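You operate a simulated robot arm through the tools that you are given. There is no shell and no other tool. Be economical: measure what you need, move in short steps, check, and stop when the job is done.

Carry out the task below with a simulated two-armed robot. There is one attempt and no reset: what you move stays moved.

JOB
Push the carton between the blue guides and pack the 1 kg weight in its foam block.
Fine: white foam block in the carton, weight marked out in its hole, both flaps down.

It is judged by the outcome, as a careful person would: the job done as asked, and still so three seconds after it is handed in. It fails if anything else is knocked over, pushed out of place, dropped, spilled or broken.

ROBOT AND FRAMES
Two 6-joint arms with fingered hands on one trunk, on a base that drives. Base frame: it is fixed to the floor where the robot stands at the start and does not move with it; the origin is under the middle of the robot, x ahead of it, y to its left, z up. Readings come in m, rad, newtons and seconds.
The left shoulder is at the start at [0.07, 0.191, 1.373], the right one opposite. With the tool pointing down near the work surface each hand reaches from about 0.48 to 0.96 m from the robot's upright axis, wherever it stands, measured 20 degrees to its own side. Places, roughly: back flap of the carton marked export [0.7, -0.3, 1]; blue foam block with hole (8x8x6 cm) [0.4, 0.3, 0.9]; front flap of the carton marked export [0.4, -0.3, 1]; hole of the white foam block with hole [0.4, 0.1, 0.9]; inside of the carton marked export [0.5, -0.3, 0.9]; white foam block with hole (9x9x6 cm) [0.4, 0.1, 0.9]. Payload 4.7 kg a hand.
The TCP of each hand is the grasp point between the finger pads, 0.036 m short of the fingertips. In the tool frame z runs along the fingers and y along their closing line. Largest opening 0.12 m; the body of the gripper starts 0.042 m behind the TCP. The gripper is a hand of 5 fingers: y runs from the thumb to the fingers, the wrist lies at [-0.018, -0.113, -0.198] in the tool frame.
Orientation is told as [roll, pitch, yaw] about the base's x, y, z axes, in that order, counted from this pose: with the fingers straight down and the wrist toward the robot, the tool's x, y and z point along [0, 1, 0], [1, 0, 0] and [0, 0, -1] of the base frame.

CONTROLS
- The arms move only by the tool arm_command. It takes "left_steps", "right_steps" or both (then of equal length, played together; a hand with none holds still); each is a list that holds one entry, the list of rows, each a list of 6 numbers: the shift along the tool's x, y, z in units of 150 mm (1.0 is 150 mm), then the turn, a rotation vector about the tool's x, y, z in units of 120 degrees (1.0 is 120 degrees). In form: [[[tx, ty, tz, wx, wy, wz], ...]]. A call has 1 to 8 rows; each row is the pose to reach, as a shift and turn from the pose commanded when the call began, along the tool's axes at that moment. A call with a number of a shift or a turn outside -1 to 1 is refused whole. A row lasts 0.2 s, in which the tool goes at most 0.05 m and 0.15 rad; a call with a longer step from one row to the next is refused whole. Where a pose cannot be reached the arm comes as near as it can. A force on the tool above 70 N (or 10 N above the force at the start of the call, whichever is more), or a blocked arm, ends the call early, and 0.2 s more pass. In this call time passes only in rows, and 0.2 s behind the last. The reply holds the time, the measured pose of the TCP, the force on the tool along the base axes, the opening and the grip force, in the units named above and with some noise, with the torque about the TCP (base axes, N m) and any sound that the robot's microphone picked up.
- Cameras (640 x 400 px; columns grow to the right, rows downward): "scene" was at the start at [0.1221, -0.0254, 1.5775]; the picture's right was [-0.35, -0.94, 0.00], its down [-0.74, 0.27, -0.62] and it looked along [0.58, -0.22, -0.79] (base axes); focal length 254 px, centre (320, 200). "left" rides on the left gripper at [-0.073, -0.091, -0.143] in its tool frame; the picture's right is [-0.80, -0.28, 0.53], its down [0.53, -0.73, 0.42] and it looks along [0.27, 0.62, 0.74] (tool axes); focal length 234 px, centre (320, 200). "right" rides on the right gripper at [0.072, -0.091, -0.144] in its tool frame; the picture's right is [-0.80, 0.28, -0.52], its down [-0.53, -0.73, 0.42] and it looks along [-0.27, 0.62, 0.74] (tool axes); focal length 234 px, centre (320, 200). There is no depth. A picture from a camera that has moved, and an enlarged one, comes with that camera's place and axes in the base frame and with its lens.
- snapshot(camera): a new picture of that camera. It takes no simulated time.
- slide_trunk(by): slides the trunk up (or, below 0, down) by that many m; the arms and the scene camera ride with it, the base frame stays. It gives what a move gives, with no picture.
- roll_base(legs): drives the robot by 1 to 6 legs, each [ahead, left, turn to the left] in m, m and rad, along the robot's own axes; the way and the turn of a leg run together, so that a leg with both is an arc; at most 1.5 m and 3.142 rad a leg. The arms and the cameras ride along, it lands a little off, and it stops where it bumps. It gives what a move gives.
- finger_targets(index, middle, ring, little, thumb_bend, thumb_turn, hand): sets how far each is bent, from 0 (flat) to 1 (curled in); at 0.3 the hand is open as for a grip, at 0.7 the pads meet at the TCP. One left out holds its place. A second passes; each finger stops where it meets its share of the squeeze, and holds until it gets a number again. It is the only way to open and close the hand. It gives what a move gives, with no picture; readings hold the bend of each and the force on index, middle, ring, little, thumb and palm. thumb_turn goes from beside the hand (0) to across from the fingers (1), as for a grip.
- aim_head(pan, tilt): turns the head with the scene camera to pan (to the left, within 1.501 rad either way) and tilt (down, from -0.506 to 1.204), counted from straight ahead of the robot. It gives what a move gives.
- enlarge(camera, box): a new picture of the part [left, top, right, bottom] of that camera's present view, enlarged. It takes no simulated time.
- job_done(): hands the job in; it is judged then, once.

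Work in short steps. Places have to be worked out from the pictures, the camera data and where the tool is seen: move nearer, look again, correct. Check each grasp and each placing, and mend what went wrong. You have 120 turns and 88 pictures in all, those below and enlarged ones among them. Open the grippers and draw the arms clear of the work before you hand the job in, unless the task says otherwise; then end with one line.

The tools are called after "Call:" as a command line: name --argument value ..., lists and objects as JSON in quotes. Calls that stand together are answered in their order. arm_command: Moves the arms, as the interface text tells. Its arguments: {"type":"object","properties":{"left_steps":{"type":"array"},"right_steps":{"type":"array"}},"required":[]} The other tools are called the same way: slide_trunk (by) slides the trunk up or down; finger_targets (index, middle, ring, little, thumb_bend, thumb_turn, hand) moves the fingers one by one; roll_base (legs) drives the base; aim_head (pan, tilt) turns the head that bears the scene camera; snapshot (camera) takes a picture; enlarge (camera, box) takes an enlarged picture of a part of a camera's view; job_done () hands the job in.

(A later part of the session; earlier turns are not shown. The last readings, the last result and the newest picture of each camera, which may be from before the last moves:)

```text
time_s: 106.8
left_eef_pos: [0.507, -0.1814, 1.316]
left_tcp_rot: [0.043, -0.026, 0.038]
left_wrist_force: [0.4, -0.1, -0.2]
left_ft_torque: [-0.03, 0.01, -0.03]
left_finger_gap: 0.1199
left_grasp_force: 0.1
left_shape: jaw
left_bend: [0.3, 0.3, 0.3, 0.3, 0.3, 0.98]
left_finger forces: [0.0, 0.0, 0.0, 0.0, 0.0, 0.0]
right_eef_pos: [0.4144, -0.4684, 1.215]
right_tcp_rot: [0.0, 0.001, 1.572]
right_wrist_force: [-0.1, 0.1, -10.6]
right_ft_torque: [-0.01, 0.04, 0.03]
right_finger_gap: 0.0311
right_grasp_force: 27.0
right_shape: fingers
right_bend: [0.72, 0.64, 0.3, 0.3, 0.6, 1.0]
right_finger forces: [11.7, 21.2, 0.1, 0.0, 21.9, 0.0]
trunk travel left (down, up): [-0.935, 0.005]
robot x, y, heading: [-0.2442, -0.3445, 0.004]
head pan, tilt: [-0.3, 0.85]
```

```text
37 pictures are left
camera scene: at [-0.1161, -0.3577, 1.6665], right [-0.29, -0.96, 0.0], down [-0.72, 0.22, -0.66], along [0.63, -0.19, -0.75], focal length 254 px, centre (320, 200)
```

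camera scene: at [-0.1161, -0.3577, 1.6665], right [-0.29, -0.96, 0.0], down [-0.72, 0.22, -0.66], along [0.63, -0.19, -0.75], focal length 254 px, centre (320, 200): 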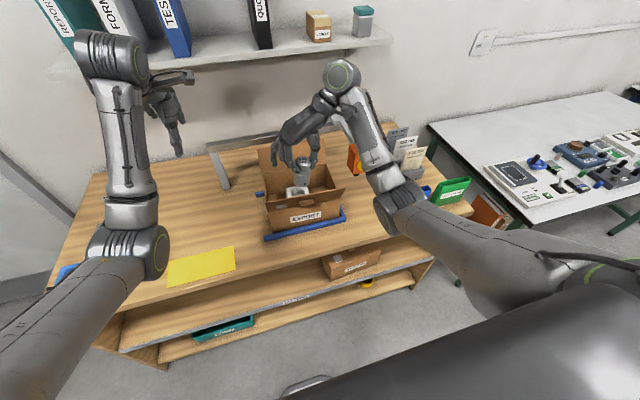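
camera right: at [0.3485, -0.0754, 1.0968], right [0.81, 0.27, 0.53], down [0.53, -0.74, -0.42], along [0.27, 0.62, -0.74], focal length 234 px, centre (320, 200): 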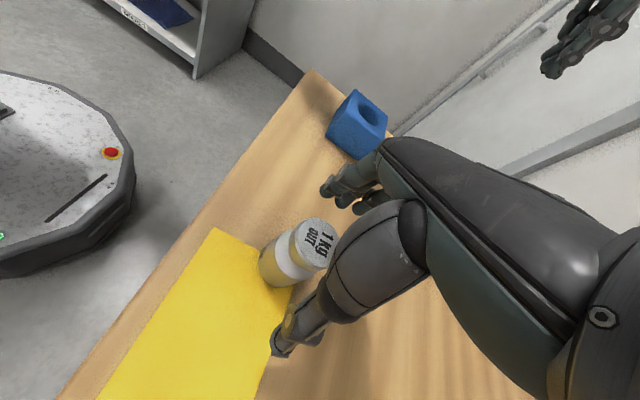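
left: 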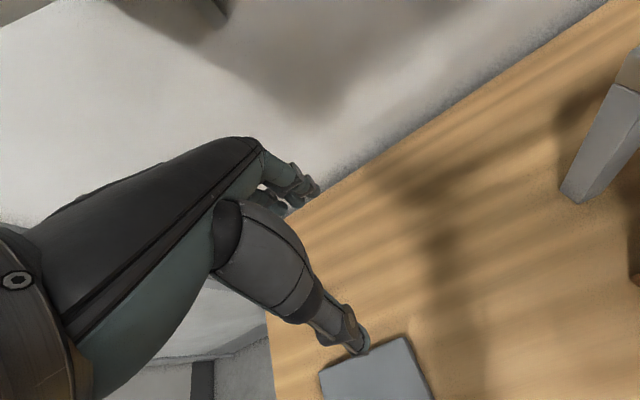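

Now drive forward 0.13 m and aim the head into the carton.

Call:
roll_base --legs '[[0.13, 0, 0]]'

Call:
aim_head --pan -0.2 --tilt 0.92

Call:
snapshot --camera "scene"

Call:
enlarge --camera "scene" --box '[240, 120, 400, 250]'

```text
time_s: 108.0
left_eef_pos: [0.6322, -0.1808, 1.3172]
left_tcp_rot: [0.046, -0.027, 0.037]
left_wrist_force: [-0.8, 0.0, 0.6]
left_ft_torque: [0.0, -0.01, -0.01]
left_finger_gap: 0.1198
left_grasp_force: 0.0
left_shape: jaw
left_bend: [0.3, 0.3, 0.3, 0.3, 0.3, 0.98]
left_finger forces: [0.0, 0.0, 0.0, 0.0, 0.0, 0.1]
right_eef_pos: [0.541, -0.4686, 1.2158]
right_tcp_rot: [-0.001, -0.001, 1.572]
right_wrist_force: [0.7, 1.6, -8.8]
right_ft_torque: [0.03, 0.0, -0.02]
right_finger_gap: 0.0308
right_grasp_force: 27.3
right_shape: fingers
right_bend: [0.72, 0.64, 0.3, 0.3, 0.6, 1.0]
right_finger forces: [11.6, 20.7, 0.1, 0.0, 22.0, 0.0]
trunk travel left (down, up): [-0.935, 0.005]
robot x, y, heading: [-0.1148, -0.3396, 0.007]
head pan, tilt: [-0.3, 0.85]
```

```text
time_s: 108.7
left_eef_pos: [0.6353, -0.1814, 1.3157]
left_tcp_rot: [0.047, -0.028, 0.04]
left_wrist_force: [-0.1, 0.6, -0.1]
left_ft_torque: [0.01, -0.01, -0.01]
left_finger_gap: 0.1201
left_grasp_force: 0.1
left_shape: jaw
left_bend: [0.3, 0.3, 0.3, 0.3, 0.3, 0.98]
left_finger forces: [0.1, 0.0, 0.0, 0.1, 0.2, 0.0]
right_eef_pos: [0.5428, -0.4692, 1.2143]
right_tcp_rot: [0.001, -0.001, 1.573]
right_wrist_force: [0.0, -0.7, -10.0]
right_ft_torque: [0.01, 0.04, -0.01]
right_finger_gap: 0.0308
right_grasp_force: 27.4
right_shape: fingers
right_bend: [0.72, 0.64, 0.3, 0.3, 0.6, 1.0]
right_finger forces: [11.6, 20.7, 0.1, 0.0, 22.0, 0.0]
trunk travel left (down, up): [-0.935, 0.005]
robot x, y, heading: [-0.1162, -0.3387, 0.0]
head pan, tilt: [-0.201, 0.92]
```

```text
36 pictures are left
camera scene: at [0.01, -0.3516, 1.6612], right [-0.2, -0.98, 0.0], down [-0.78, 0.16, -0.61], along [0.59, -0.12, -0.8], focal length 254 px, centre (320, 200)
```

scene: 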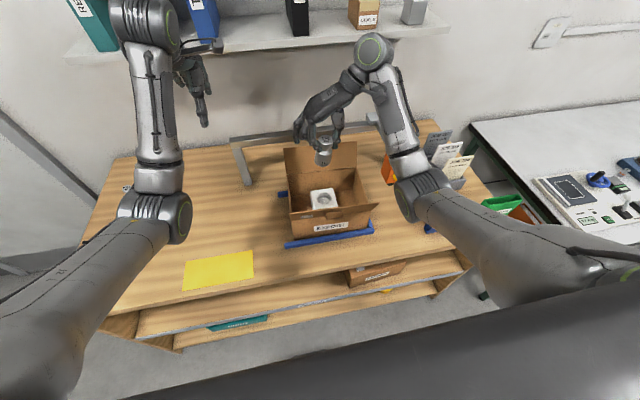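

```text
3.08 times, centred on (320, 185) of scene
camera zoom: at [0.01, -0.3516, 1.6612], right [-0.2, -0.98, 0.0], down [-0.78, 0.16, -0.61], along [0.59, -0.12, -0.8], focal length 783 px, centre (320, 246)
```

zoom: 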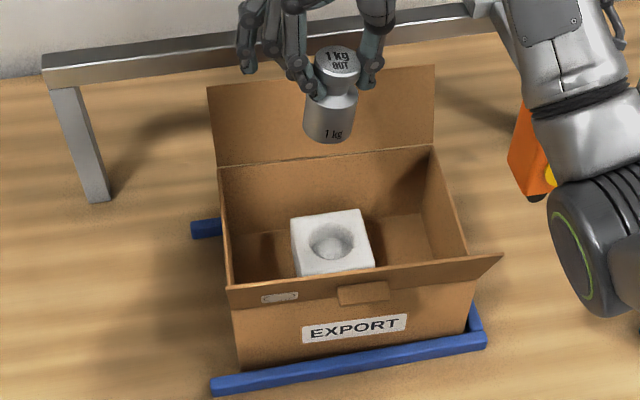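

Hole centre ≈ (0.566, −0.478). The weight seems to hang slightly tilted; zoom to measure it.

Call:
enlarge --camera "scene" --box '[295, 120, 355, 160]'

Call:
snapshot --camera "right"

```text
10.00 times, centred on (325, 140) of scene
camera zoom: at [0.01, -0.3516, 1.6612], right [-0.2, -0.98, 0.0], down [-0.78, 0.16, -0.61], along [0.59, -0.12, -0.8], focal length 2544 px, centre (270, 800)
```

zoom: 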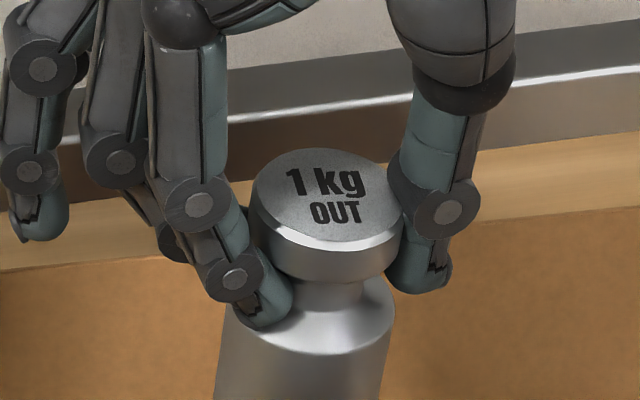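

```text
33 pictures are left
camera right: at [0.471, -0.5601, 1.3597], right [0.8, 0.28, 0.52], down [0.53, -0.73, -0.43], along [0.26, 0.62, -0.74], focal length 234 px, centre (320, 200)
```

right: 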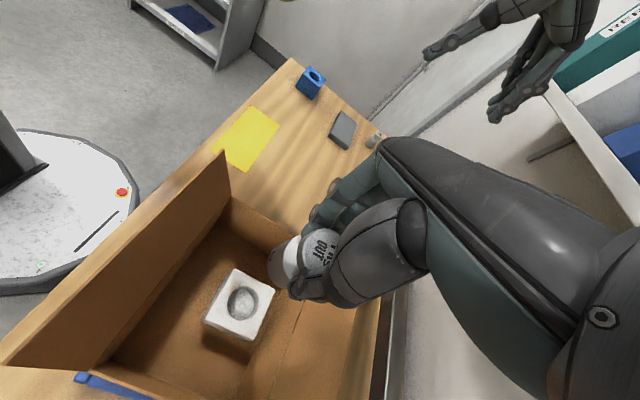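

The weight leans ~6° (bottom toward +y). Rotate the hand 0.1 rad about x to upright it, and shift forward 14 mm.

Call:
arm_command --right_steps '[[[-0.05, 0, 0, 0.024, 0, 0], [-0.097, 0, 0, 0.048, 0, 0]]]'

Call:
enlarge --camera "scene" --box '[280, 120, 380, 220]'

```text
time_s: 109.3
left_eef_pos: [0.6359, -0.1797, 1.315]
left_tcp_rot: [0.046, -0.024, 0.038]
left_wrist_force: [-0.6, 0.1, -0.9]
left_ft_torque: [-0.01, 0.02, 0.01]
left_finger_gap: 0.1199
left_grasp_force: 0.0
left_shape: jaw
left_bend: [0.3, 0.3, 0.3, 0.3, 0.3, 0.98]
left_finger forces: [0.0, 0.1, 0.1, 0.1, 0.0, 0.0]
right_eef_pos: [0.5768, -0.4678, 1.2028]
right_tcp_rot: [0.0, 0.097, 1.572]
right_wrist_force: [0.1, -0.4, -9.8]
right_ft_torque: [0.03, 0.03, 0.03]
right_finger_gap: 0.0307
right_grasp_force: 27.7
right_shape: fingers
right_bend: [0.72, 0.64, 0.3, 0.3, 0.6, 1.0]
right_finger forces: [11.8, 21.8, 0.0, 0.0, 21.5, 0.0]
right hand out of reach, approached as far as the arm can: row 1, 2
trunk travel left (down, up): [-0.935, 0.005]
robot x, y, heading: [-0.1195, -0.3369, 0.005]
head pan, tilt: [-0.201, 0.92]
```

```text
4.00 times, centred on (330, 170) of scene
camera zoom: at [0.0117, -0.3506, 1.661], right [-0.2, -0.98, 0.0], down [-0.78, 0.15, -0.6], along [0.59, -0.12, -0.8], focal length 1017 px, centre (280, 320)
```

zoom: 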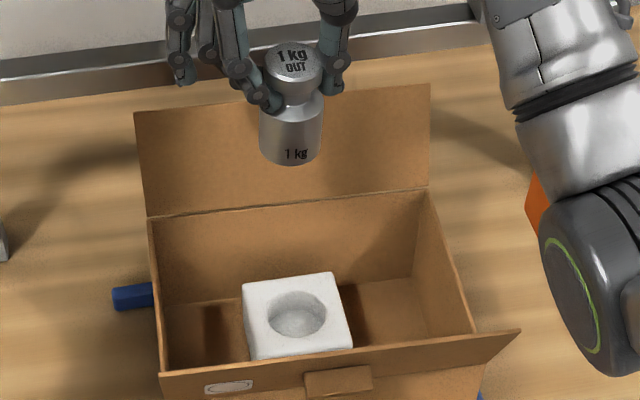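

Weight now hangs upright. Descend vertically toward the carton while shifting back to line up with the hole.

Call:
arm_command --right_steps '[[[0.02, 0.02, 0.2, 0, 0, 0], [0.05, 0.04, 0.4, 0, 0, 0], [0.08, 0.06, 0.6, 0, 0, 0], [0.1, 0.08, 0.8, 0, 0, 0], [0.12, 0.1, 0.98, 0, 0, 0]]]'

Call:
enlarge --camera "scene" --box '[280, 120, 380, 220]'

```text
time_s: 110.5
left_eef_pos: [0.635, -0.1831, 1.3157]
left_tcp_rot: [0.047, -0.025, 0.039]
left_wrist_force: [-0.7, 0.3, -0.1]
left_ft_torque: [0.03, 0.01, -0.01]
left_finger_gap: 0.1201
left_grasp_force: 0.1
left_shape: jaw
left_bend: [0.3, 0.3, 0.3, 0.3, 0.3, 0.98]
left_finger forces: [0.0, 0.1, 0.0, 0.1, 0.0, 0.1]
right_eef_pos: [0.5594, -0.4692, 1.0562]
right_tcp_rot: [0.001, 0.099, 1.574]
right_wrist_force: [0.5, -0.5, -9.4]
right_ft_torque: [0.07, 0.02, 0.01]
right_finger_gap: 0.0304
right_grasp_force: 28.2
right_shape: fingers
right_bend: [0.72, 0.64, 0.3, 0.3, 0.6, 1.0]
right_finger forces: [12.3, 22.5, 0.0, 0.0, 21.6, 0.0]
trunk travel left (down, up): [-0.935, 0.005]
robot x, y, heading: [-0.1165, -0.3418, 0.005]
head pan, tilt: [-0.201, 0.92]
```

```text
4.00 times, centred on (330, 170) of scene
camera zoom: at [0.0111, -0.352, 1.6611], right [-0.2, -0.98, 0.0], down [-0.78, 0.16, -0.6], along [0.59, -0.12, -0.8], focal length 1017 px, centre (280, 320)
```

zoom: 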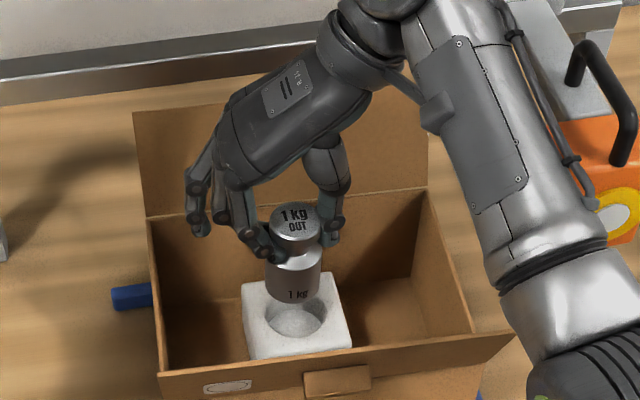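

Close to alignment: base ≈ (0.569, −0.476), hole ≈ (0.565, −0.478). Descend to just above the foam with that correction.

Call:
arm_command --right_steps '[[[0.013, 0, 0.08, 0, 0, 0], [0.027, 0.003, 0.16, 0, 0, 0], [0.027, 0.01, 0.235, 0, 0, 0]]]'

Call:
enlarge --camera "scene" --box '[295, 150, 365, 215]'

Call:
snapshot --camera "right"

```text
time_s: 111.3
left_eef_pos: [0.6334, -0.1813, 1.3159]
left_tcp_rot: [0.047, -0.027, 0.039]
left_wrist_force: [-0.4, 1.5, 1.5]
left_ft_torque: [0.0, 0.0, -0.05]
left_finger_gap: 0.1199
left_grasp_force: 0.0
left_shape: jaw
left_bend: [0.3, 0.3, 0.3, 0.3, 0.3, 0.98]
left_finger forces: [0.0, 0.1, 0.0, 0.0, 0.1, 0.0]
right_eef_pos: [0.5546, -0.4687, 1.0189]
right_tcp_rot: [0.001, 0.1, 1.574]
right_wrist_force: [0.3, 0.5, -10.0]
right_ft_torque: [0.05, 0.07, 0.01]
right_finger_gap: 0.0307
right_grasp_force: 27.9
right_shape: fingers
right_bend: [0.72, 0.64, 0.3, 0.3, 0.6, 1.0]
right_finger forces: [12.4, 22.5, 0.0, 0.1, 21.5, 0.0]
trunk travel left (down, up): [-0.935, 0.005]
robot x, y, heading: [-0.1162, -0.3356, 0.003]
head pan, tilt: [-0.201, 0.92]
```

```text
6.15 times, centred on (330, 182) of scene
camera zoom: at [0.0107, -0.3518, 1.6611], right [-0.2, -0.98, 0.0], down [-0.78, 0.16, -0.6], along [0.59, -0.12, -0.8], focal length 1565 px, centre (258, 308)
```

zoom: 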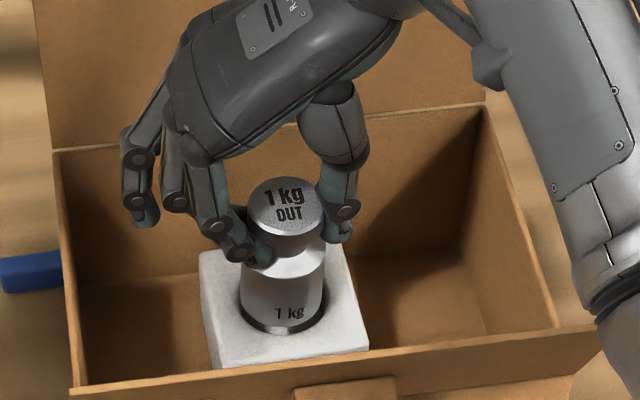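

```text
29 pictures are left
camera right: at [0.4828, -0.5461, 1.173], right [0.8, 0.33, 0.49], down [0.53, -0.77, -0.35], along [0.26, 0.55, -0.8], focal length 234 px, centre (320, 200)
```

right: 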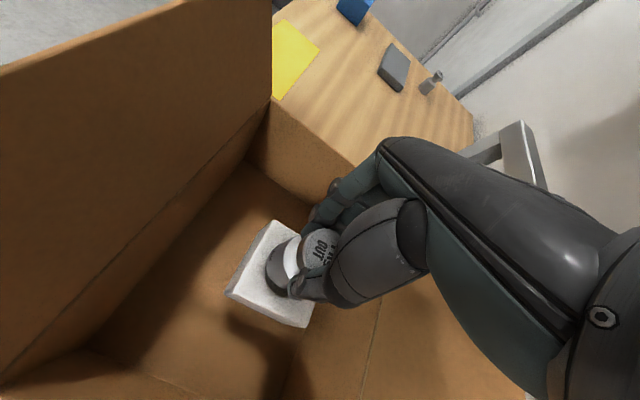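

The base is right over the hole mouth. Lower gently 2 cm and check the force.

Call:
arm_command --right_steps '[[[0, 0.003, 0.035, 0, 0, 0], [0, 0.007, 0.07, 0, 0, 0], [0, 0.01, 0.1, 0, 0, 0]]]'

Call:
enlarge --camera "scene" --box '[295, 150, 365, 215]'

```text
time_s: 112.1
left_eef_pos: [0.6316, -0.1807, 1.3179]
left_tcp_rot: [0.045, -0.029, 0.039]
left_wrist_force: [-0.2, -0.5, 0.5]
left_ft_torque: [0.05, -0.04, 0.0]
left_finger_gap: 0.1199
left_grasp_force: 0.0
left_shape: jaw
left_bend: [0.3, 0.3, 0.3, 0.3, 0.3, 0.98]
left_finger forces: [0.0, 0.0, 0.0, 0.0, 0.1, 0.0]
right_eef_pos: [0.5545, -0.467, 1.0104]
right_tcp_rot: [-0.008, 0.1, 1.575]
right_wrist_force: [3.2, 3.0, 13.4]
right_ft_torque: [-0.15, 0.1, 0.0]
right_finger_gap: 0.0303
right_grasp_force: 36.4
right_shape: fingers
right_bend: [0.72, 0.64, 0.3, 0.3, 0.6, 1.0]
right_finger forces: [20.6, 29.1, 0.0, 0.1, 22.8, 0.0]
trunk travel left (down, up): [-0.935, 0.005]
robot x, y, heading: [-0.1188, -0.3401, 0.008]
head pan, tilt: [-0.201, 0.92]
```

```text
6.15 times, centred on (330, 182) of scene
camera zoom: at [0.0069, -0.3503, 1.6619], right [-0.2, -0.98, 0.0], down [-0.78, 0.15, -0.61], along [0.6, -0.12, -0.79], focal length 1565 px, centre (258, 308)
```

zoom: 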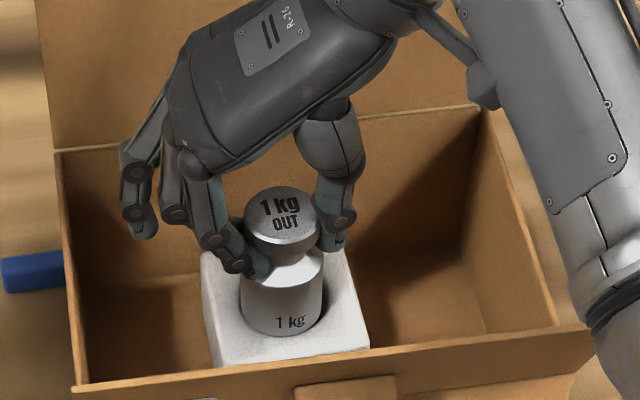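

It touched at the foam's top surface: slightly off the hole. Zoom in strongly to see on which side.

Call:
enlarge --camera "scene" --box '[308, 178, 344, 212]'

Call:
enlarge --camera "right" --box '[210, 200, 350, 340]'

```text
11.76 times, centred on (326, 195) of scene
camera zoom: at [0.0069, -0.3503, 1.6619], right [-0.2, -0.98, 0.0], down [-0.78, 0.15, -0.61], along [0.6, -0.12, -0.79], focal length 2992 px, centre (249, 259)
```

zoom: 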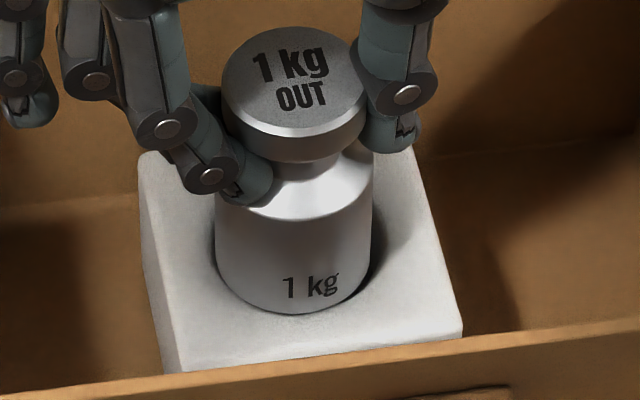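

```text
2.86 times, centred on (280, 270) of right
camera zoom: at [0.4812, -0.5441, 1.1626], right [0.8, 0.33, 0.5], down [0.54, -0.77, -0.35], along [0.27, 0.55, -0.79], focal length 669 px, centre (434, 0)
```

zoom: 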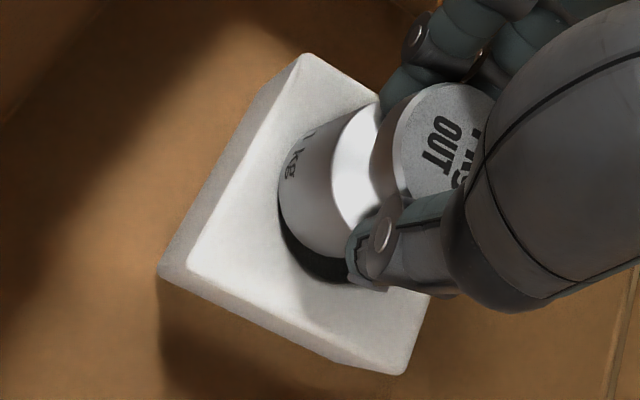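

Both views show the free gap on the −y side: the weight must go ~2.5 mm toward −y. Lift slightly, shift, and lower again.

Call:
arm_command --right_steps '[[[0, -0.004, -0.04, 0, 0, 0], [0, -0.02, -0.04, 0, 0, 0], [0, -0.02, -0.01, 0, 0, 0], [0, -0.018, 0.02, 0, 0, 0], [0, -0.016, 0.05, 0, 0, 0], [0, -0.013, 0.08, 0, 0, 0]]]'

Call:
enlarge --camera "scene" --box '[308, 178, 344, 212]'

```text
time_s: 113.5
left_eef_pos: [0.6292, -0.1766, 1.3185]
left_tcp_rot: [0.044, -0.032, 0.039]
left_wrist_force: [0.5, 0.7, -1.2]
left_ft_torque: [0.02, 0.03, -0.02]
left_finger_gap: 0.1198
left_grasp_force: 0.1
left_shape: jaw
left_bend: [0.3, 0.3, 0.3, 0.3, 0.3, 0.98]
left_finger forces: [0.0, 0.0, 0.1, 0.1, 0.0, 0.1]
right_eef_pos: [0.5554, -0.4666, 1.006]
right_tcp_rot: [-0.023, 0.097, 1.577]
right_wrist_force: [18.7, 11.5, 60.5]
right_ft_torque: [0.71, 0.0, -0.13]
right_finger_gap: 0.0315
right_grasp_force: 57.1
right_shape: fingers
right_bend: [0.73, 0.72, 0.3, 0.3, 0.6, 1.0]
right_finger forces: [63.2, 25.1, 0.0, 0.1, 25.4, 0.0]
trunk travel left (down, up): [-0.935, 0.005]
robot x, y, heading: [-0.1113, -0.3373, 0.009]
head pan, tilt: [-0.201, 0.92]
```

```text
11.76 times, centred on (326, 195) of scene
camera zoom: at [0.0032, -0.3471, 1.6624], right [-0.19, -0.98, 0.0], down [-0.78, 0.15, -0.61], along [0.6, -0.12, -0.79], focal length 2992 px, centre (249, 259)
```

zoom: 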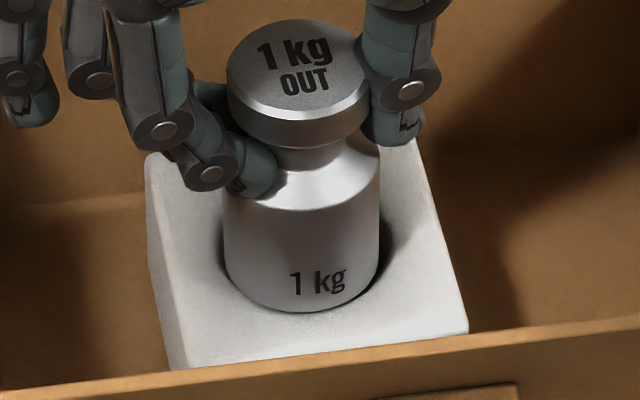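

Sideways is good now; the remaining contact is at the front rim (foam pushes +x). Lift to relieve, shift 2.5 mm forward, and lower less far.

Call:
arm_command --right_steps '[[[0, 0.0, -0.1, 0, 0, 0], [-0.01, 0.0, -0.15, 0, 0, 0], [-0.018, 0.0, -0.15, 0, 0, 0], [-0.018, 0.0, -0.11, 0, 0, 0], [-0.018, 0.0, -0.08, 0, 0, 0]]]'

Call:
enlarge --camera "scene" --box '[308, 178, 344, 212]'

```text
time_s: 114.7
left_eef_pos: [0.6329, -0.1816, 1.3172]
left_tcp_rot: [0.048, -0.029, 0.039]
left_wrist_force: [0.4, -0.2, 0.6]
left_ft_torque: [0.01, -0.01, 0.02]
left_finger_gap: 0.1196
left_grasp_force: 0.1
left_shape: jaw
left_bend: [0.3, 0.3, 0.3, 0.3, 0.3, 0.98]
left_finger forces: [0.1, 0.1, 0.1, 0.0, 0.0, 0.0]
right_eef_pos: [0.5552, -0.4724, 1.0086]
right_tcp_rot: [-0.006, 0.099, 1.575]
right_wrist_force: [3.0, -1.5, 10.8]
right_ft_torque: [0.1, 0.22, -0.01]
right_finger_gap: 0.0296
right_grasp_force: 34.6
right_shape: fingers
right_bend: [0.72, 0.64, 0.3, 0.3, 0.6, 1.0]
right_finger forces: [27.5, 19.6, 0.1, 0.0, 22.9, 0.1]
trunk travel left (down, up): [-0.935, 0.005]
robot x, y, heading: [-0.1152, -0.3358, -0.001]
head pan, tilt: [-0.201, 0.92]
```

```text
11.76 times, centred on (326, 195) of scene
camera zoom: at [0.0075, -0.352, 1.6617], right [-0.2, -0.98, 0.0], down [-0.78, 0.16, -0.61], along [0.59, -0.12, -0.8], focal length 2992 px, centre (249, 259)
```

zoom: 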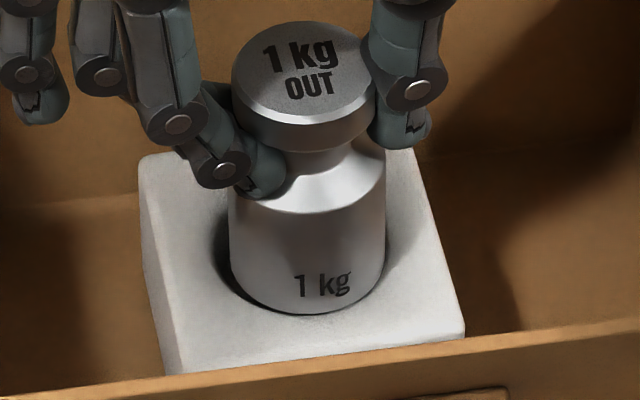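

Now the gap is on the left: overshoot in −y by ~2 mm. Correct +y 2 mm and a little forward.

Call:
arm_command --right_steps '[[[0, 0.0, -0.03, 0, 0, 0], [-0.01, 0.014, -0.03, 0, 0, 0], [-0.01, 0.015, 0.0, 0, 0, 0], [-0.01, 0.017, 0.025, 0, 0, 0]]]'

Call:
enlarge --camera "scene" --box '[308, 178, 344, 212]'

```text
time_s: 115.7
left_eef_pos: [0.6325, -0.1821, 1.3183]
left_tcp_rot: [0.045, -0.028, 0.037]
left_wrist_force: [-0.7, -1.3, -0.6]
left_ft_torque: [0.01, 0.01, 0.05]
left_finger_gap: 0.1198
left_grasp_force: 0.0
left_shape: jaw
left_bend: [0.3, 0.3, 0.3, 0.3, 0.3, 0.98]
left_finger forces: [0.0, 0.1, 0.1, 0.1, 0.0, 0.0]
right_eef_pos: [0.5578, -0.4674, 1.0061]
right_tcp_rot: [-0.009, 0.099, 1.575]
right_wrist_force: [6.3, -1.9, 20.6]
right_ft_torque: [0.04, 0.19, -0.02]
right_finger_gap: 0.0296
right_grasp_force: 35.0
right_shape: fingers
right_bend: [0.73, 0.65, 0.3, 0.3, 0.6, 1.0]
right_finger forces: [30.8, 15.7, 0.1, 0.0, 23.1, 0.1]
trunk travel left (down, up): [-0.935, 0.005]
robot x, y, heading: [-0.1162, -0.3378, 0.006]
head pan, tilt: [-0.201, 0.92]
```

```text
11.76 times, centred on (326, 195) of scene
camera zoom: at [0.0072, -0.351, 1.6618], right [-0.2, -0.98, 0.0], down [-0.78, 0.15, -0.61], along [0.6, -0.12, -0.79], focal length 2992 px, centre (249, 259)
```

zoom: 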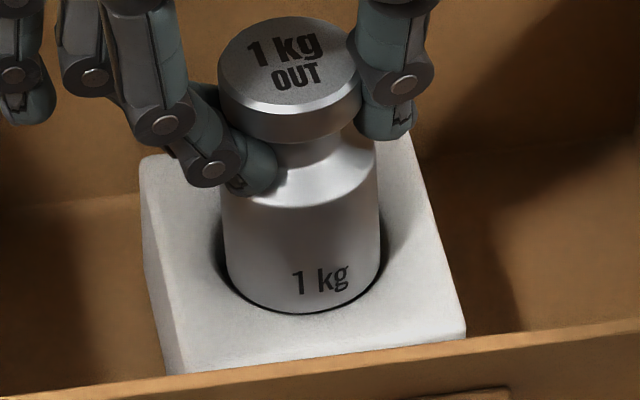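

The weight has straightened in the hand during contact, so my tilt now leans it the other way. Lift, return the hand to level (keeping the base over the hole), and lower again.

Call:
arm_command --right_steps '[[[0, 0.0, -0.06, 0, 0, 0], [-0.004, -0.03, -0.07, -0.024, 0, 0], [-0.004, -0.06, -0.08, -0.047, 0.004, 0]]]'

Call:
enlarge --camera "scene" --box '[308, 178, 344, 212]'

```text
time_s: 116.5
left_eef_pos: [0.6351, -0.1825, 1.3169]
left_tcp_rot: [0.048, -0.028, 0.037]
left_wrist_force: [0.8, -0.1, 0.5]
left_ft_torque: [0.04, -0.02, -0.01]
left_finger_gap: 0.1202
left_grasp_force: 0.0
left_shape: jaw
left_bend: [0.3, 0.3, 0.3, 0.3, 0.3, 0.98]
left_finger forces: [0.1, 0.0, 0.0, 0.0, 0.0, 0.0]
right_eef_pos: [0.5573, -0.4798, 1.0132]
right_tcp_rot: [0.01, 0.002, 1.574]
right_wrist_force: [-0.5, 0.1, -9.3]
right_ft_torque: [0.03, 0.0, 0.0]
right_finger_gap: 0.029
right_grasp_force: 27.7
right_shape: fingers
right_bend: [0.72, 0.64, 0.3, 0.3, 0.6, 1.0]
right_finger forces: [16.6, 19.1, 0.1, 0.0, 19.4, 0.1]
trunk travel left (down, up): [-0.935, 0.005]
robot x, y, heading: [-0.1154, -0.3364, 0.003]
head pan, tilt: [-0.201, 0.92]
```

```text
11.76 times, centred on (326, 195) of scene
camera zoom: at [0.0102, -0.3525, 1.661], right [-0.2, -0.98, 0.0], down [-0.78, 0.16, -0.61], along [0.59, -0.12, -0.8], focal length 2992 px, centre (249, 259)
```

zoom: 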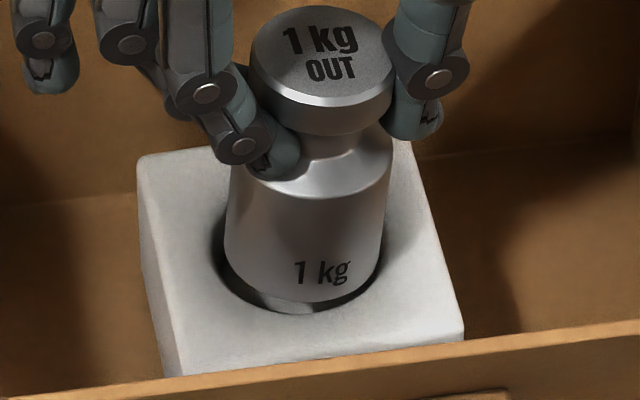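

Level hand leans it again, so the 0.1 rad tilt is right when hanging free. Re-tilt about the base, shift 2 mm forward (base sits ~2 mm short of the hole centre), and lower gently.

Call:
arm_command --right_steps '[[[-0.007, 0.033, 0.0, 0.024, 0, 0], [-0.0145, 0.065, 0.0, 0.047, -0.003, 0], [-0.0145, 0.065, 0.03, 0.047, -0.003, 0], [-0.0145, 0.065, 0.06, 0.047, -0.003, 0]]]'

Call:
enlarge --camera "scene" --box '[308, 178, 344, 212]'

```text
time_s: 117.5
left_eef_pos: [0.6341, -0.1821, 1.3155]
left_tcp_rot: [0.046, -0.025, 0.039]
left_wrist_force: [0.1, -0.4, 0.3]
left_ft_torque: [0.0, 0.0, 0.02]
left_finger_gap: 0.1198
left_grasp_force: 0.0
left_shape: jaw
left_bend: [0.3, 0.3, 0.3, 0.3, 0.3, 0.98]
left_finger forces: [0.1, 0.0, 0.1, 0.1, 0.0, 0.0]
right_eef_pos: [0.5599, -0.4689, 1.0039]
right_tcp_rot: [0.004, 0.1, 1.574]
right_wrist_force: [0.3, -0.7, -10.4]
right_ft_torque: [0.09, 0.05, -0.02]
right_finger_gap: 0.029
right_grasp_force: 28.6
right_shape: fingers
right_bend: [0.72, 0.64, 0.3, 0.3, 0.6, 1.0]
right_finger forces: [17.5, 19.5, 0.1, 0.1, 19.2, 0.0]
trunk travel left (down, up): [-0.935, 0.005]
robot x, y, heading: [-0.1179, -0.3364, 0.005]
head pan, tilt: [-0.201, 0.92]
```

```text
11.76 times, centred on (326, 195) of scene
camera zoom: at [0.0108, -0.352, 1.6611], right [-0.2, -0.98, 0.0], down [-0.78, 0.16, -0.6], along [0.59, -0.12, -0.8], focal length 2992 px, centre (249, 259)
```

zoom: 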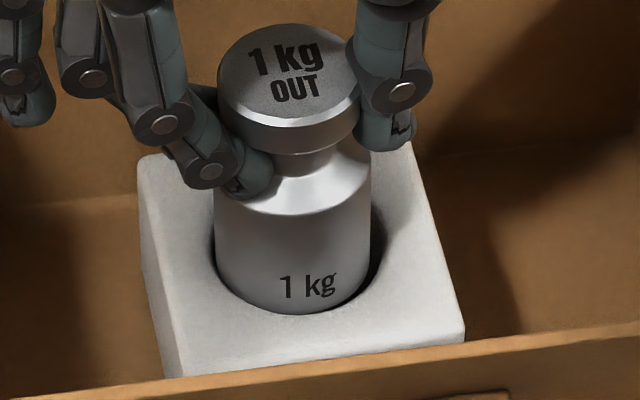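

No contact force although lower than before: the base has started into the hole. Shift −y ~1.5 mm and continue down.

Call:
arm_command --right_steps '[[[0, -0.01, 0.02, 0, 0, 0], [0, -0.008, 0.05, 0, 0, 0], [0, -0.005, 0.08, 0, 0, 0], [0, -0.002, 0.11, 0, 0, 0]]]'

Call:
enlarge --camera "scene" --box '[308, 178, 344, 212]'

```text
time_s: 118.5
left_eef_pos: [0.6345, -0.1821, 1.3149]
left_tcp_rot: [0.046, -0.027, 0.037]
left_wrist_force: [0.1, -0.1, -0.3]
left_ft_torque: [-0.03, 0.01, -0.04]
left_finger_gap: 0.1199
left_grasp_force: 0.2
left_shape: jaw
left_bend: [0.3, 0.3, 0.3, 0.3, 0.3, 0.98]
left_finger forces: [0.0, 0.0, 0.0, 0.0, 0.1, 0.0]
right_eef_pos: [0.561, -0.4698, 0.9883]
right_tcp_rot: [0.004, 0.1, 1.573]
right_wrist_force: [0.0, 0.4, -9.0]
right_ft_torque: [0.11, -0.01, -0.02]
right_finger_gap: 0.0292
right_grasp_force: 28.0
right_shape: fingers
right_bend: [0.72, 0.64, 0.3, 0.3, 0.6, 1.0]
right_finger forces: [17.5, 19.5, 0.0, 0.1, 19.2, 0.1]
trunk travel left (down, up): [-0.935, 0.005]
robot x, y, heading: [-0.1164, -0.3391, 0.007]
head pan, tilt: [-0.201, 0.92]
```

```text
11.76 times, centred on (326, 195) of scene
camera zoom: at [0.0107, -0.3521, 1.6611], right [-0.2, -0.98, 0.0], down [-0.78, 0.16, -0.6], along [0.59, -0.12, -0.8], focal length 2992 px, centre (249, 259)
```

zoom: 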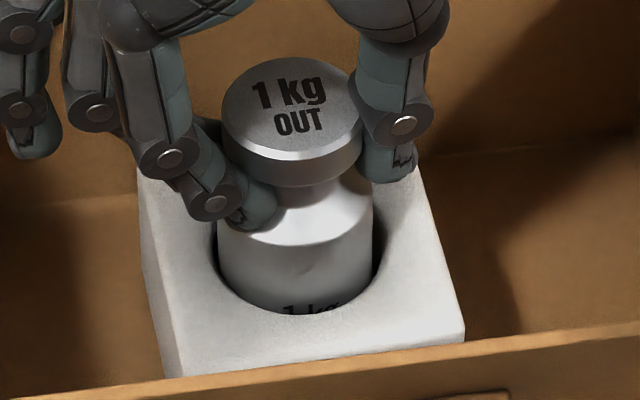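

It slides freely in. Continue lowering until it seats.

Call:
arm_command --right_steps '[[[0, -0.003, 0.03, 0, 0, 0], [0, -0.001, 0.06, 0, 0, 0], [0, 0.002, 0.09, 0, 0, 0], [0, 0.005, 0.12, 0, 0, 0]]]'

Call:
enlarge --camera "scene" --box '[295, 150, 365, 215]'

```text
time_s: 119.5
left_eef_pos: [0.6274, -0.1804, 1.3206]
left_tcp_rot: [0.045, -0.035, 0.04]
left_wrist_force: [0.3, 0.2, 0.4]
left_ft_torque: [-0.01, -0.02, -0.01]
left_finger_gap: 0.1198
left_grasp_force: 0.2
left_shape: jaw
left_bend: [0.3, 0.3, 0.3, 0.3, 0.3, 0.98]
left_finger forces: [0.0, 0.0, 0.1, 0.1, 0.0, 0.0]
right_eef_pos: [0.5567, -0.4682, 0.9794]
right_tcp_rot: [-0.008, 0.098, 1.576]
right_wrist_force: [-9.0, 2.1, 38.3]
right_ft_torque: [0.11, 0.05, -0.04]
right_finger_gap: 0.0286
right_grasp_force: 45.7
right_shape: fingers
right_bend: [0.73, 0.73, 0.3, 0.3, 0.6, 1.0]
right_finger forces: [42.8, 20.9, 0.0, 0.0, 27.9, 0.0]
trunk travel left (down, up): [-0.935, 0.005]
robot x, y, heading: [-0.1154, -0.3418, 0.002]
head pan, tilt: [-0.201, 0.92]
```

```text
6.15 times, centred on (330, 182) of scene
camera zoom: at [0.0006, -0.3503, 1.6626], right [-0.2, -0.98, 0.0], down [-0.78, 0.15, -0.61], along [0.6, -0.12, -0.79], focal length 1565 px, centre (258, 308)
```

zoom: 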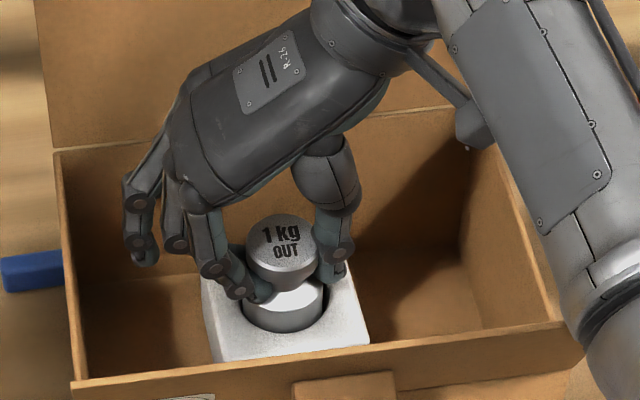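

Firm stop with upward force: it has seated (about 3 cm deep). Relieve the push and release.

Call:
arm_command --right_steps '[[[0, 0, -0.035, 0, 0, 0], [0, 0, -0.05, 0, 0, 0]]]'

Call:
finger_targets --hand "right" --index 0.45 --middle 0.45 --thumb_bend 0.45

Call:
enlarge --camera "scene" --box '[295, 150, 365, 215]'

```text
time_s: 120.1
left_eef_pos: [0.6305, -0.1807, 1.3189]
left_tcp_rot: [0.047, -0.029, 0.039]
left_wrist_force: [0.3, -0.4, -0.5]
left_ft_torque: [0.02, 0.0, -0.03]
left_finger_gap: 0.12
left_grasp_force: 0.2
left_shape: jaw
left_bend: [0.3, 0.3, 0.3, 0.3, 0.3, 0.98]
left_finger forces: [0.0, 0.0, 0.0, 0.0, 0.1, 0.0]
right_eef_pos: [0.5592, -0.4693, 0.9796]
right_tcp_rot: [0.001, 0.101, 1.573]
right_wrist_force: [-6.2, 3.6, 16.4]
right_ft_torque: [0.15, -0.11, -0.02]
right_finger_gap: 0.0289
right_grasp_force: 38.0
right_shape: fingers
right_bend: [0.72, 0.73, 0.3, 0.3, 0.6, 1.0]
right_finger forces: [30.4, 23.0, 0.0, 0.0, 23.5, 0.0]
trunk travel left (down, up): [-0.935, 0.005]
robot x, y, heading: [-0.1197, -0.339, 0.001]
head pan, tilt: [-0.201, 0.92]
```

```text
time_s: 121.1
left_eef_pos: [0.6359, -0.1821, 1.3166]
left_tcp_rot: [0.048, -0.025, 0.039]
left_wrist_force: [0.2, -0.7, 0.1]
left_ft_torque: [0.0, 0.02, 0.0]
left_finger_gap: 0.1199
left_grasp_force: 0.1
left_shape: jaw
left_bend: [0.3, 0.3, 0.3, 0.3, 0.3, 0.98]
left_finger forces: [0.0, 0.0, 0.1, 0.1, 0.0, 0.0]
right_eef_pos: [0.5615, -0.4692, 0.9791]
right_tcp_rot: [0.001, 0.098, 1.575]
right_wrist_force: [1.1, -0.4, -0.7]
right_ft_torque: [-0.01, 0.0, 0.03]
right_finger_gap: 0.0771
right_grasp_force: 0.1
right_shape: fingers
right_bend: [0.45, 0.45, 0.3, 0.3, 0.45, 0.99]
right_finger forces: [0.0, 0.1, 0.0, 0.0, 0.0, 0.0]
trunk travel left (down, up): [-0.935, 0.005]
robot x, y, heading: [-0.1148, -0.3358, -0.004]
head pan, tilt: [-0.201, 0.92]
```

```text
6.15 times, centred on (330, 182) of scene
camera zoom: at [0.0101, -0.3519, 1.6611], right [-0.2, -0.98, 0.0], down [-0.78, 0.16, -0.61], along [0.59, -0.12, -0.8], focal length 1565 px, centre (258, 308)
```

zoom: 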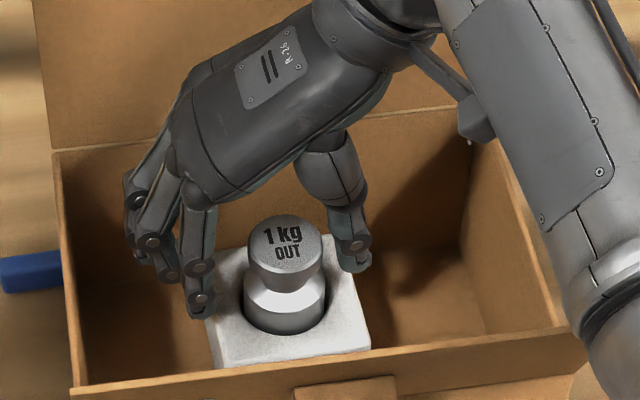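

Weight is seated upright in the foam. Raise the hand straight out.

Call:
arm_command --right_steps '[[[0, -0.015, -0.15, 0, 0, 0], [0, -0.03, -0.3, 0, 0, 0], [0, -0.05, -0.5, 0, 0, 0], [0, -0.07, -0.7, 0, 0, 0], [0, -0.1, -0.98, 0, 0, 0]]]'

Call:
snapshot --camera "scene"

```text
time_s: 122.3
left_eef_pos: [0.6338, -0.1818, 1.3166]
left_tcp_rot: [0.045, -0.028, 0.037]
left_wrist_force: [0.2, 0.1, 0.4]
left_ft_torque: [0.03, -0.01, 0.02]
left_finger_gap: 0.1198
left_grasp_force: 0.0
left_shape: jaw
left_bend: [0.3, 0.3, 0.3, 0.3, 0.3, 0.98]
left_finger forces: [0.0, 0.1, 0.1, 0.0, 0.1, 0.0]
right_eef_pos: [0.5599, -0.469, 1.1265]
right_tcp_rot: [0.002, 0.102, 1.575]
right_wrist_force: [-0.1, -0.4, 0.9]
right_ft_torque: [0.03, -0.05, -0.01]
right_finger_gap: 0.0775
right_grasp_force: 0.1
right_shape: fingers
right_bend: [0.45, 0.45, 0.3, 0.3, 0.45, 0.99]
right_finger forces: [0.0, 0.0, 0.0, 0.0, 0.0, 0.0]
trunk travel left (down, up): [-0.935, 0.005]
robot x, y, heading: [-0.1146, -0.338, 0.001]
head pan, tilt: [-0.201, 0.92]
```

```text
17 pictures are left
camera scene: at [0.0089, -0.3515, 1.6612], right [-0.2, -0.98, 0.0], down [-0.78, 0.16, -0.61], along [0.59, -0.12, -0.8], focal length 254 px, centre (320, 200)
```

scene: 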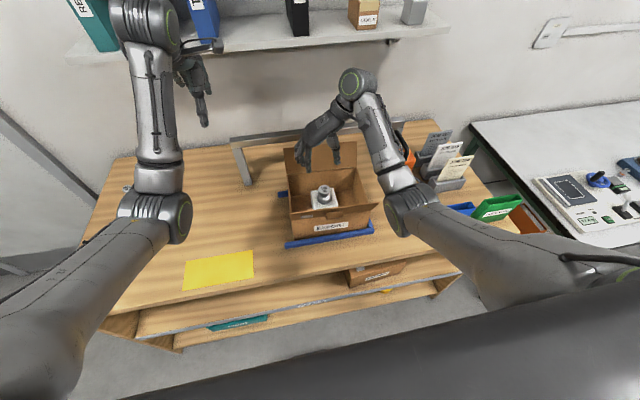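

Weight and foam are packed. Next the back flap: fold the thumb aside and turn the hand back toward yaw 0 above the carton.

Call:
finger_targets --hand "right" --index 0.3 --middle 0.3 --thumb_bend 0.3 --thumb_turn 0.0

Call:
arm_command --right_steps '[[[0, -0.01, -0.1, -0.024, 0, 0], [0, -0.03, -0.2, -0.048, 0, 0.01], [-0.03, -0.03, -0.23, -0.048, 0, 0.08], [-0.06, -0.03, -0.23, -0.048, 0, 0.15], [-0.09, -0.03, -0.23, -0.046, 0, 0.22], [-0.12, -0.03, -0.23, -0.044, 0.01, 0.29], [-0.15, -0.03, -0.23, -0.042, 0.02, 0.36], [-0.15, -0.03, -0.23, -0.04, 0.022, 0.43]]]'

```text
time_s: 123.3
left_eef_pos: [0.633, -0.1814, 1.3173]
left_tcp_rot: [0.046, -0.026, 0.039]
left_wrist_force: [-1.2, 0.8, -0.2]
left_ft_torque: [0.04, 0.01, 0.0]
left_finger_gap: 0.1199
left_grasp_force: 0.0
left_shape: jaw
left_bend: [0.3, 0.3, 0.3, 0.3, 0.3, 0.98]
left_finger forces: [0.0, 0.1, 0.1, 0.0, 0.0, 0.0]
right_eef_pos: [0.5599, -0.4687, 1.125]
right_tcp_rot: [0.0, 0.099, 1.573]
right_wrist_force: [0.2, -0.2, -1.3]
right_ft_torque: [-0.03, -0.01, -0.01]
right_finger_gap: 0.1702
right_grasp_force: 0.1
right_shape: fingers
right_bend: [0.3, 0.3, 0.3, 0.3, 0.3, 0.0]
right_finger forces: [0.1, 0.0, 0.0, 0.0, 0.0, 0.1]
trunk travel left (down, up): [-0.935, 0.005]
robot x, y, heading: [-0.111, -0.3343, 0.003]
head pan, tilt: [-0.201, 0.92]
```

```text
time_s: 125.1
left_eef_pos: [0.6341, -0.1806, 1.3162]
left_tcp_rot: [0.044, -0.028, 0.038]
left_wrist_force: [-0.6, -0.6, 0.3]
left_ft_torque: [-0.01, 0.0, -0.02]
left_finger_gap: 0.1201
left_grasp_force: 0.1
left_shape: jaw
left_bend: [0.3, 0.3, 0.3, 0.3, 0.3, 0.98]
left_finger forces: [0.0, 0.0, 0.0, 0.0, 0.0, 0.1]
right_eef_pos: [0.583, -0.4693, 1.1625]
right_tcp_rot: [-0.003, 0.009, 0.671]
right_wrist_force: [0.0, 0.9, -0.1]
right_ft_torque: [0.05, 0.0, -0.01]
right_finger_gap: 0.1708
right_grasp_force: 0.1
right_shape: fingers
right_bend: [0.3, 0.3, 0.3, 0.3, 0.3, 0.0]
right_finger forces: [0.0, 0.0, 0.0, 0.0, 0.1, 0.1]
trunk travel left (down, up): [-0.935, 0.005]
robot x, y, heading: [-0.1169, -0.3388, -0.003]
head pan, tilt: [-0.201, 0.92]
```

Finish the turn and move so the fingers pass over the back flap's top edge.

Call:
arm_command --right_steps '[[[-0.043, 0.054, -0.03, 0, 0, 0.064], [-0.086, 0.108, -0.05, 0, 0, 0.128], [-0.13, 0.162, -0.05, 0, 0, 0.192], [-0.173, 0.216, -0.05, 0, 0, 0.256], [-0.216, 0.271, -0.05, 0, 0, 0.32]]]'

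Call:
enlarge --camera "scene" --box '[240, 60, 420, 220]'

```text
time_s: 126.3
left_eef_pos: [0.6348, -0.1806, 1.316]
left_tcp_rot: [0.046, -0.026, 0.038]
left_wrist_force: [-0.2, -0.5, -0.5]
left_ft_torque: [-0.02, -0.02, -0.02]
left_finger_gap: 0.1197
left_grasp_force: 0.0
left_shape: jaw
left_bend: [0.3, 0.3, 0.3, 0.3, 0.3, 0.98]
left_finger forces: [0.0, 0.0, 0.0, 0.1, 0.0, 0.0]
right_eef_pos: [0.6361, -0.4692, 1.1694]
right_tcp_rot: [-0.008, 0.005, -0.001]
right_wrist_force: [-0.7, -0.4, 0.7]
right_ft_torque: [-0.03, 0.01, -0.01]
right_finger_gap: 0.1705
right_grasp_force: 0.1
right_shape: fingers
right_bend: [0.3, 0.3, 0.3, 0.3, 0.3, 0.0]
right_finger forces: [0.2, 0.1, 0.1, 0.0, 0.0, 0.1]
trunk travel left (down, up): [-0.935, 0.005]
robot x, y, heading: [-0.1144, -0.34, 0.002]
head pan, tilt: [-0.201, 0.92]
```

```text
2.50 times, centred on (330, 140) of scene
camera zoom: at [0.0094, -0.3506, 1.6612], right [-0.2, -0.98, 0.0], down [-0.78, 0.15, -0.61], along [0.59, -0.12, -0.8], focal length 636 px, centre (295, 350)
```

zoom: 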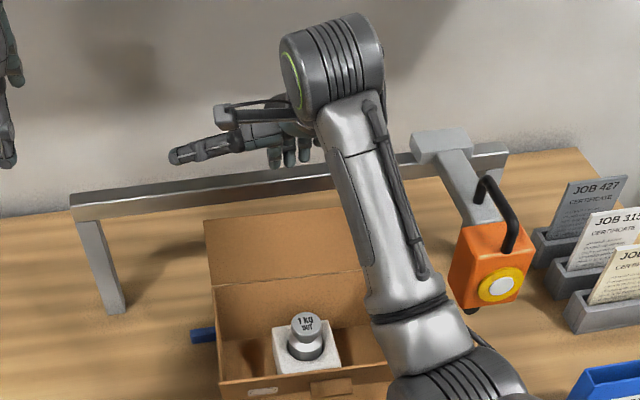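

Fingers are behind the flap (x≈0.71, flap ≈0.665). Lower slightly, then pull toward me and fold the flap down.

Call:
arm_command --right_steps '[[[0, 0, 0.2, 0, 0, 0], [0, 0, 0.38, 0, 0, 0], [0, -0.2, 0.38, 0, 0, 0], [0, -0.4, 0.39, 0, 0, 0], [0, -0.57, 0.46, 0, 0, 0], [0, -0.76, 0.63, 0, 0, 0], [0, -0.83, 0.8, 0, 0, 0], [0, -0.85, 0.93, 0, 0, 0]]]'

Call:
enlarge --camera "scene" --box '[240, 80, 420, 240]'

```text
time_s: 128.3
left_eef_pos: [0.6328, -0.1817, 1.3175]
left_tcp_rot: [0.046, -0.029, 0.039]
left_wrist_force: [-0.3, 0.0, 0.4]
left_ft_torque: [0.0, -0.03, 0.01]
left_finger_gap: 0.12
left_grasp_force: 0.0
left_shape: jaw
left_bend: [0.3, 0.3, 0.3, 0.3, 0.3, 0.98]
left_finger forces: [0.1, 0.0, 0.0, 0.1, 0.1, 0.1]
right_eef_pos: [0.5242, -0.4956, 1.0471]
right_tcp_rot: [-0.058, -0.038, -0.002]
right_wrist_force: [0.8, 1.2, 0.2]
right_ft_torque: [-0.02, -0.02, 0.02]
right_finger_gap: 0.1706
right_grasp_force: 0.1
right_shape: fingers
right_bend: [0.3, 0.3, 0.3, 0.3, 0.3, 0.0]
right_finger forces: [0.2, 0.0, 0.0, 0.0, 0.0, 0.0]
trunk travel left (down, up): [-0.935, 0.005]
robot x, y, heading: [-0.1185, -0.3382, 0.006]
head pan, tilt: [-0.201, 0.92]
stopped in row 8 (right hand): the arm was blocked; the commanded pose is now the measured one
```

```text
2.50 times, centred on (330, 160) of scene
camera zoom: at [0.008, -0.3512, 1.6614], right [-0.2, -0.98, 0.0], down [-0.78, 0.16, -0.61], along [0.59, -0.12, -0.8], focal length 636 px, centre (295, 300)
```

zoom: 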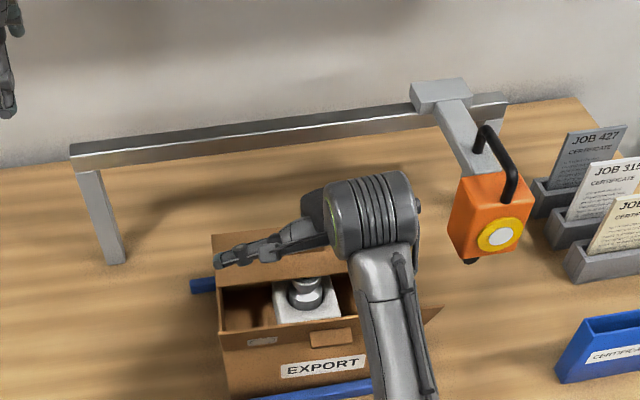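

The back flap is folded nearly flat; the arm stopped at its inner limit. Raise, level, and shift the base left so the arm has room; then check the flap.

Call:
arm_command --right_steps '[[[0, 0, -0.2, 0, 0, 0], [-0.1, 0, -0.4, 0.009, 0.014, 0], [-0.2, 0, -0.6, 0.018, 0.028, 0]]]'

Call:
roll_base --legs '[[-0.1, 0.1, 0]]'

Call:
enlarge --camera "scene" --box '[240, 80, 440, 240]'

```text
time_s: 129.1
left_eef_pos: [0.634, -0.1828, 1.3169]
left_tcp_rot: [0.047, -0.025, 0.039]
left_wrist_force: [0.7, -0.1, -0.4]
left_ft_torque: [0.01, 0.02, -0.03]
left_finger_gap: 0.1199
left_grasp_force: 0.0
left_shape: jaw
left_bend: [0.3, 0.3, 0.3, 0.3, 0.3, 0.98]
left_finger forces: [0.0, 0.0, 0.0, 0.1, 0.0, 0.0]
right_eef_pos: [0.5215, -0.5187, 1.1365]
right_tcp_rot: [0.006, 0.007, -0.002]
right_wrist_force: [0.1, -1.2, -0.7]
right_ft_torque: [0.02, 0.03, 0.02]
right_finger_gap: 0.1707
right_grasp_force: 0.1
right_shape: fingers
right_bend: [0.3, 0.3, 0.3, 0.3, 0.3, 0.0]
right_finger forces: [0.0, 0.1, 0.0, 0.0, 0.0, 0.0]
trunk travel left (down, up): [-0.935, 0.005]
robot x, y, heading: [-0.1153, -0.3385, 0.004]
head pan, tilt: [-0.201, 0.92]
```

```text
time_s: 130.4
left_eef_pos: [0.5365, -0.0839, 1.3144]
left_tcp_rot: [0.046, -0.026, 0.037]
left_wrist_force: [0.7, -1.0, -0.3]
left_ft_torque: [0.03, 0.04, 0.0]
left_finger_gap: 0.1199
left_grasp_force: 0.1
left_shape: jaw
left_bend: [0.3, 0.3, 0.3, 0.3, 0.3, 0.98]
left_finger forces: [0.0, 0.0, 0.1, 0.1, 0.0, 0.0]
right_eef_pos: [0.4228, -0.4196, 1.1361]
right_tcp_rot: [0.007, 0.004, -0.005]
right_wrist_force: [0.4, 0.3, -0.2]
right_ft_torque: [0.0, 0.02, -0.02]
right_finger_gap: 0.1706
right_grasp_force: 0.0
right_shape: fingers
right_bend: [0.3, 0.3, 0.3, 0.3, 0.3, 0.0]
right_finger forces: [0.1, 0.0, 0.1, 0.0, 0.1, 0.0]
trunk travel left (down, up): [-0.935, 0.005]
robot x, y, heading: [-0.2175, -0.2398, 0.001]
head pan, tilt: [-0.201, 0.92]
```

```text
2.50 times, centred on (340, 160) of scene
camera zoom: at [-0.0887, -0.2543, 1.661], right [-0.2, -0.98, 0.0], down [-0.78, 0.16, -0.6], along [0.59, -0.12, -0.8], focal length 636 px, centre (270, 300)
```

zoom: 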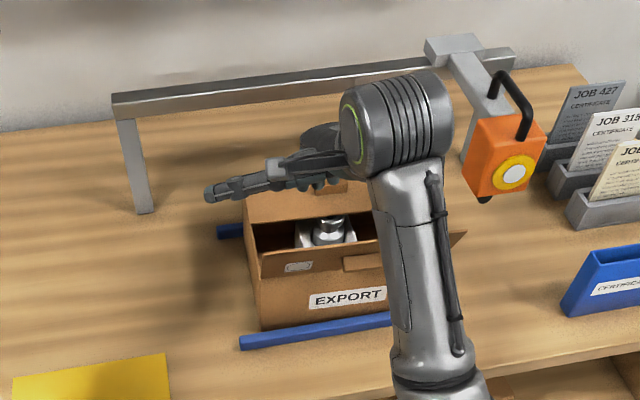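

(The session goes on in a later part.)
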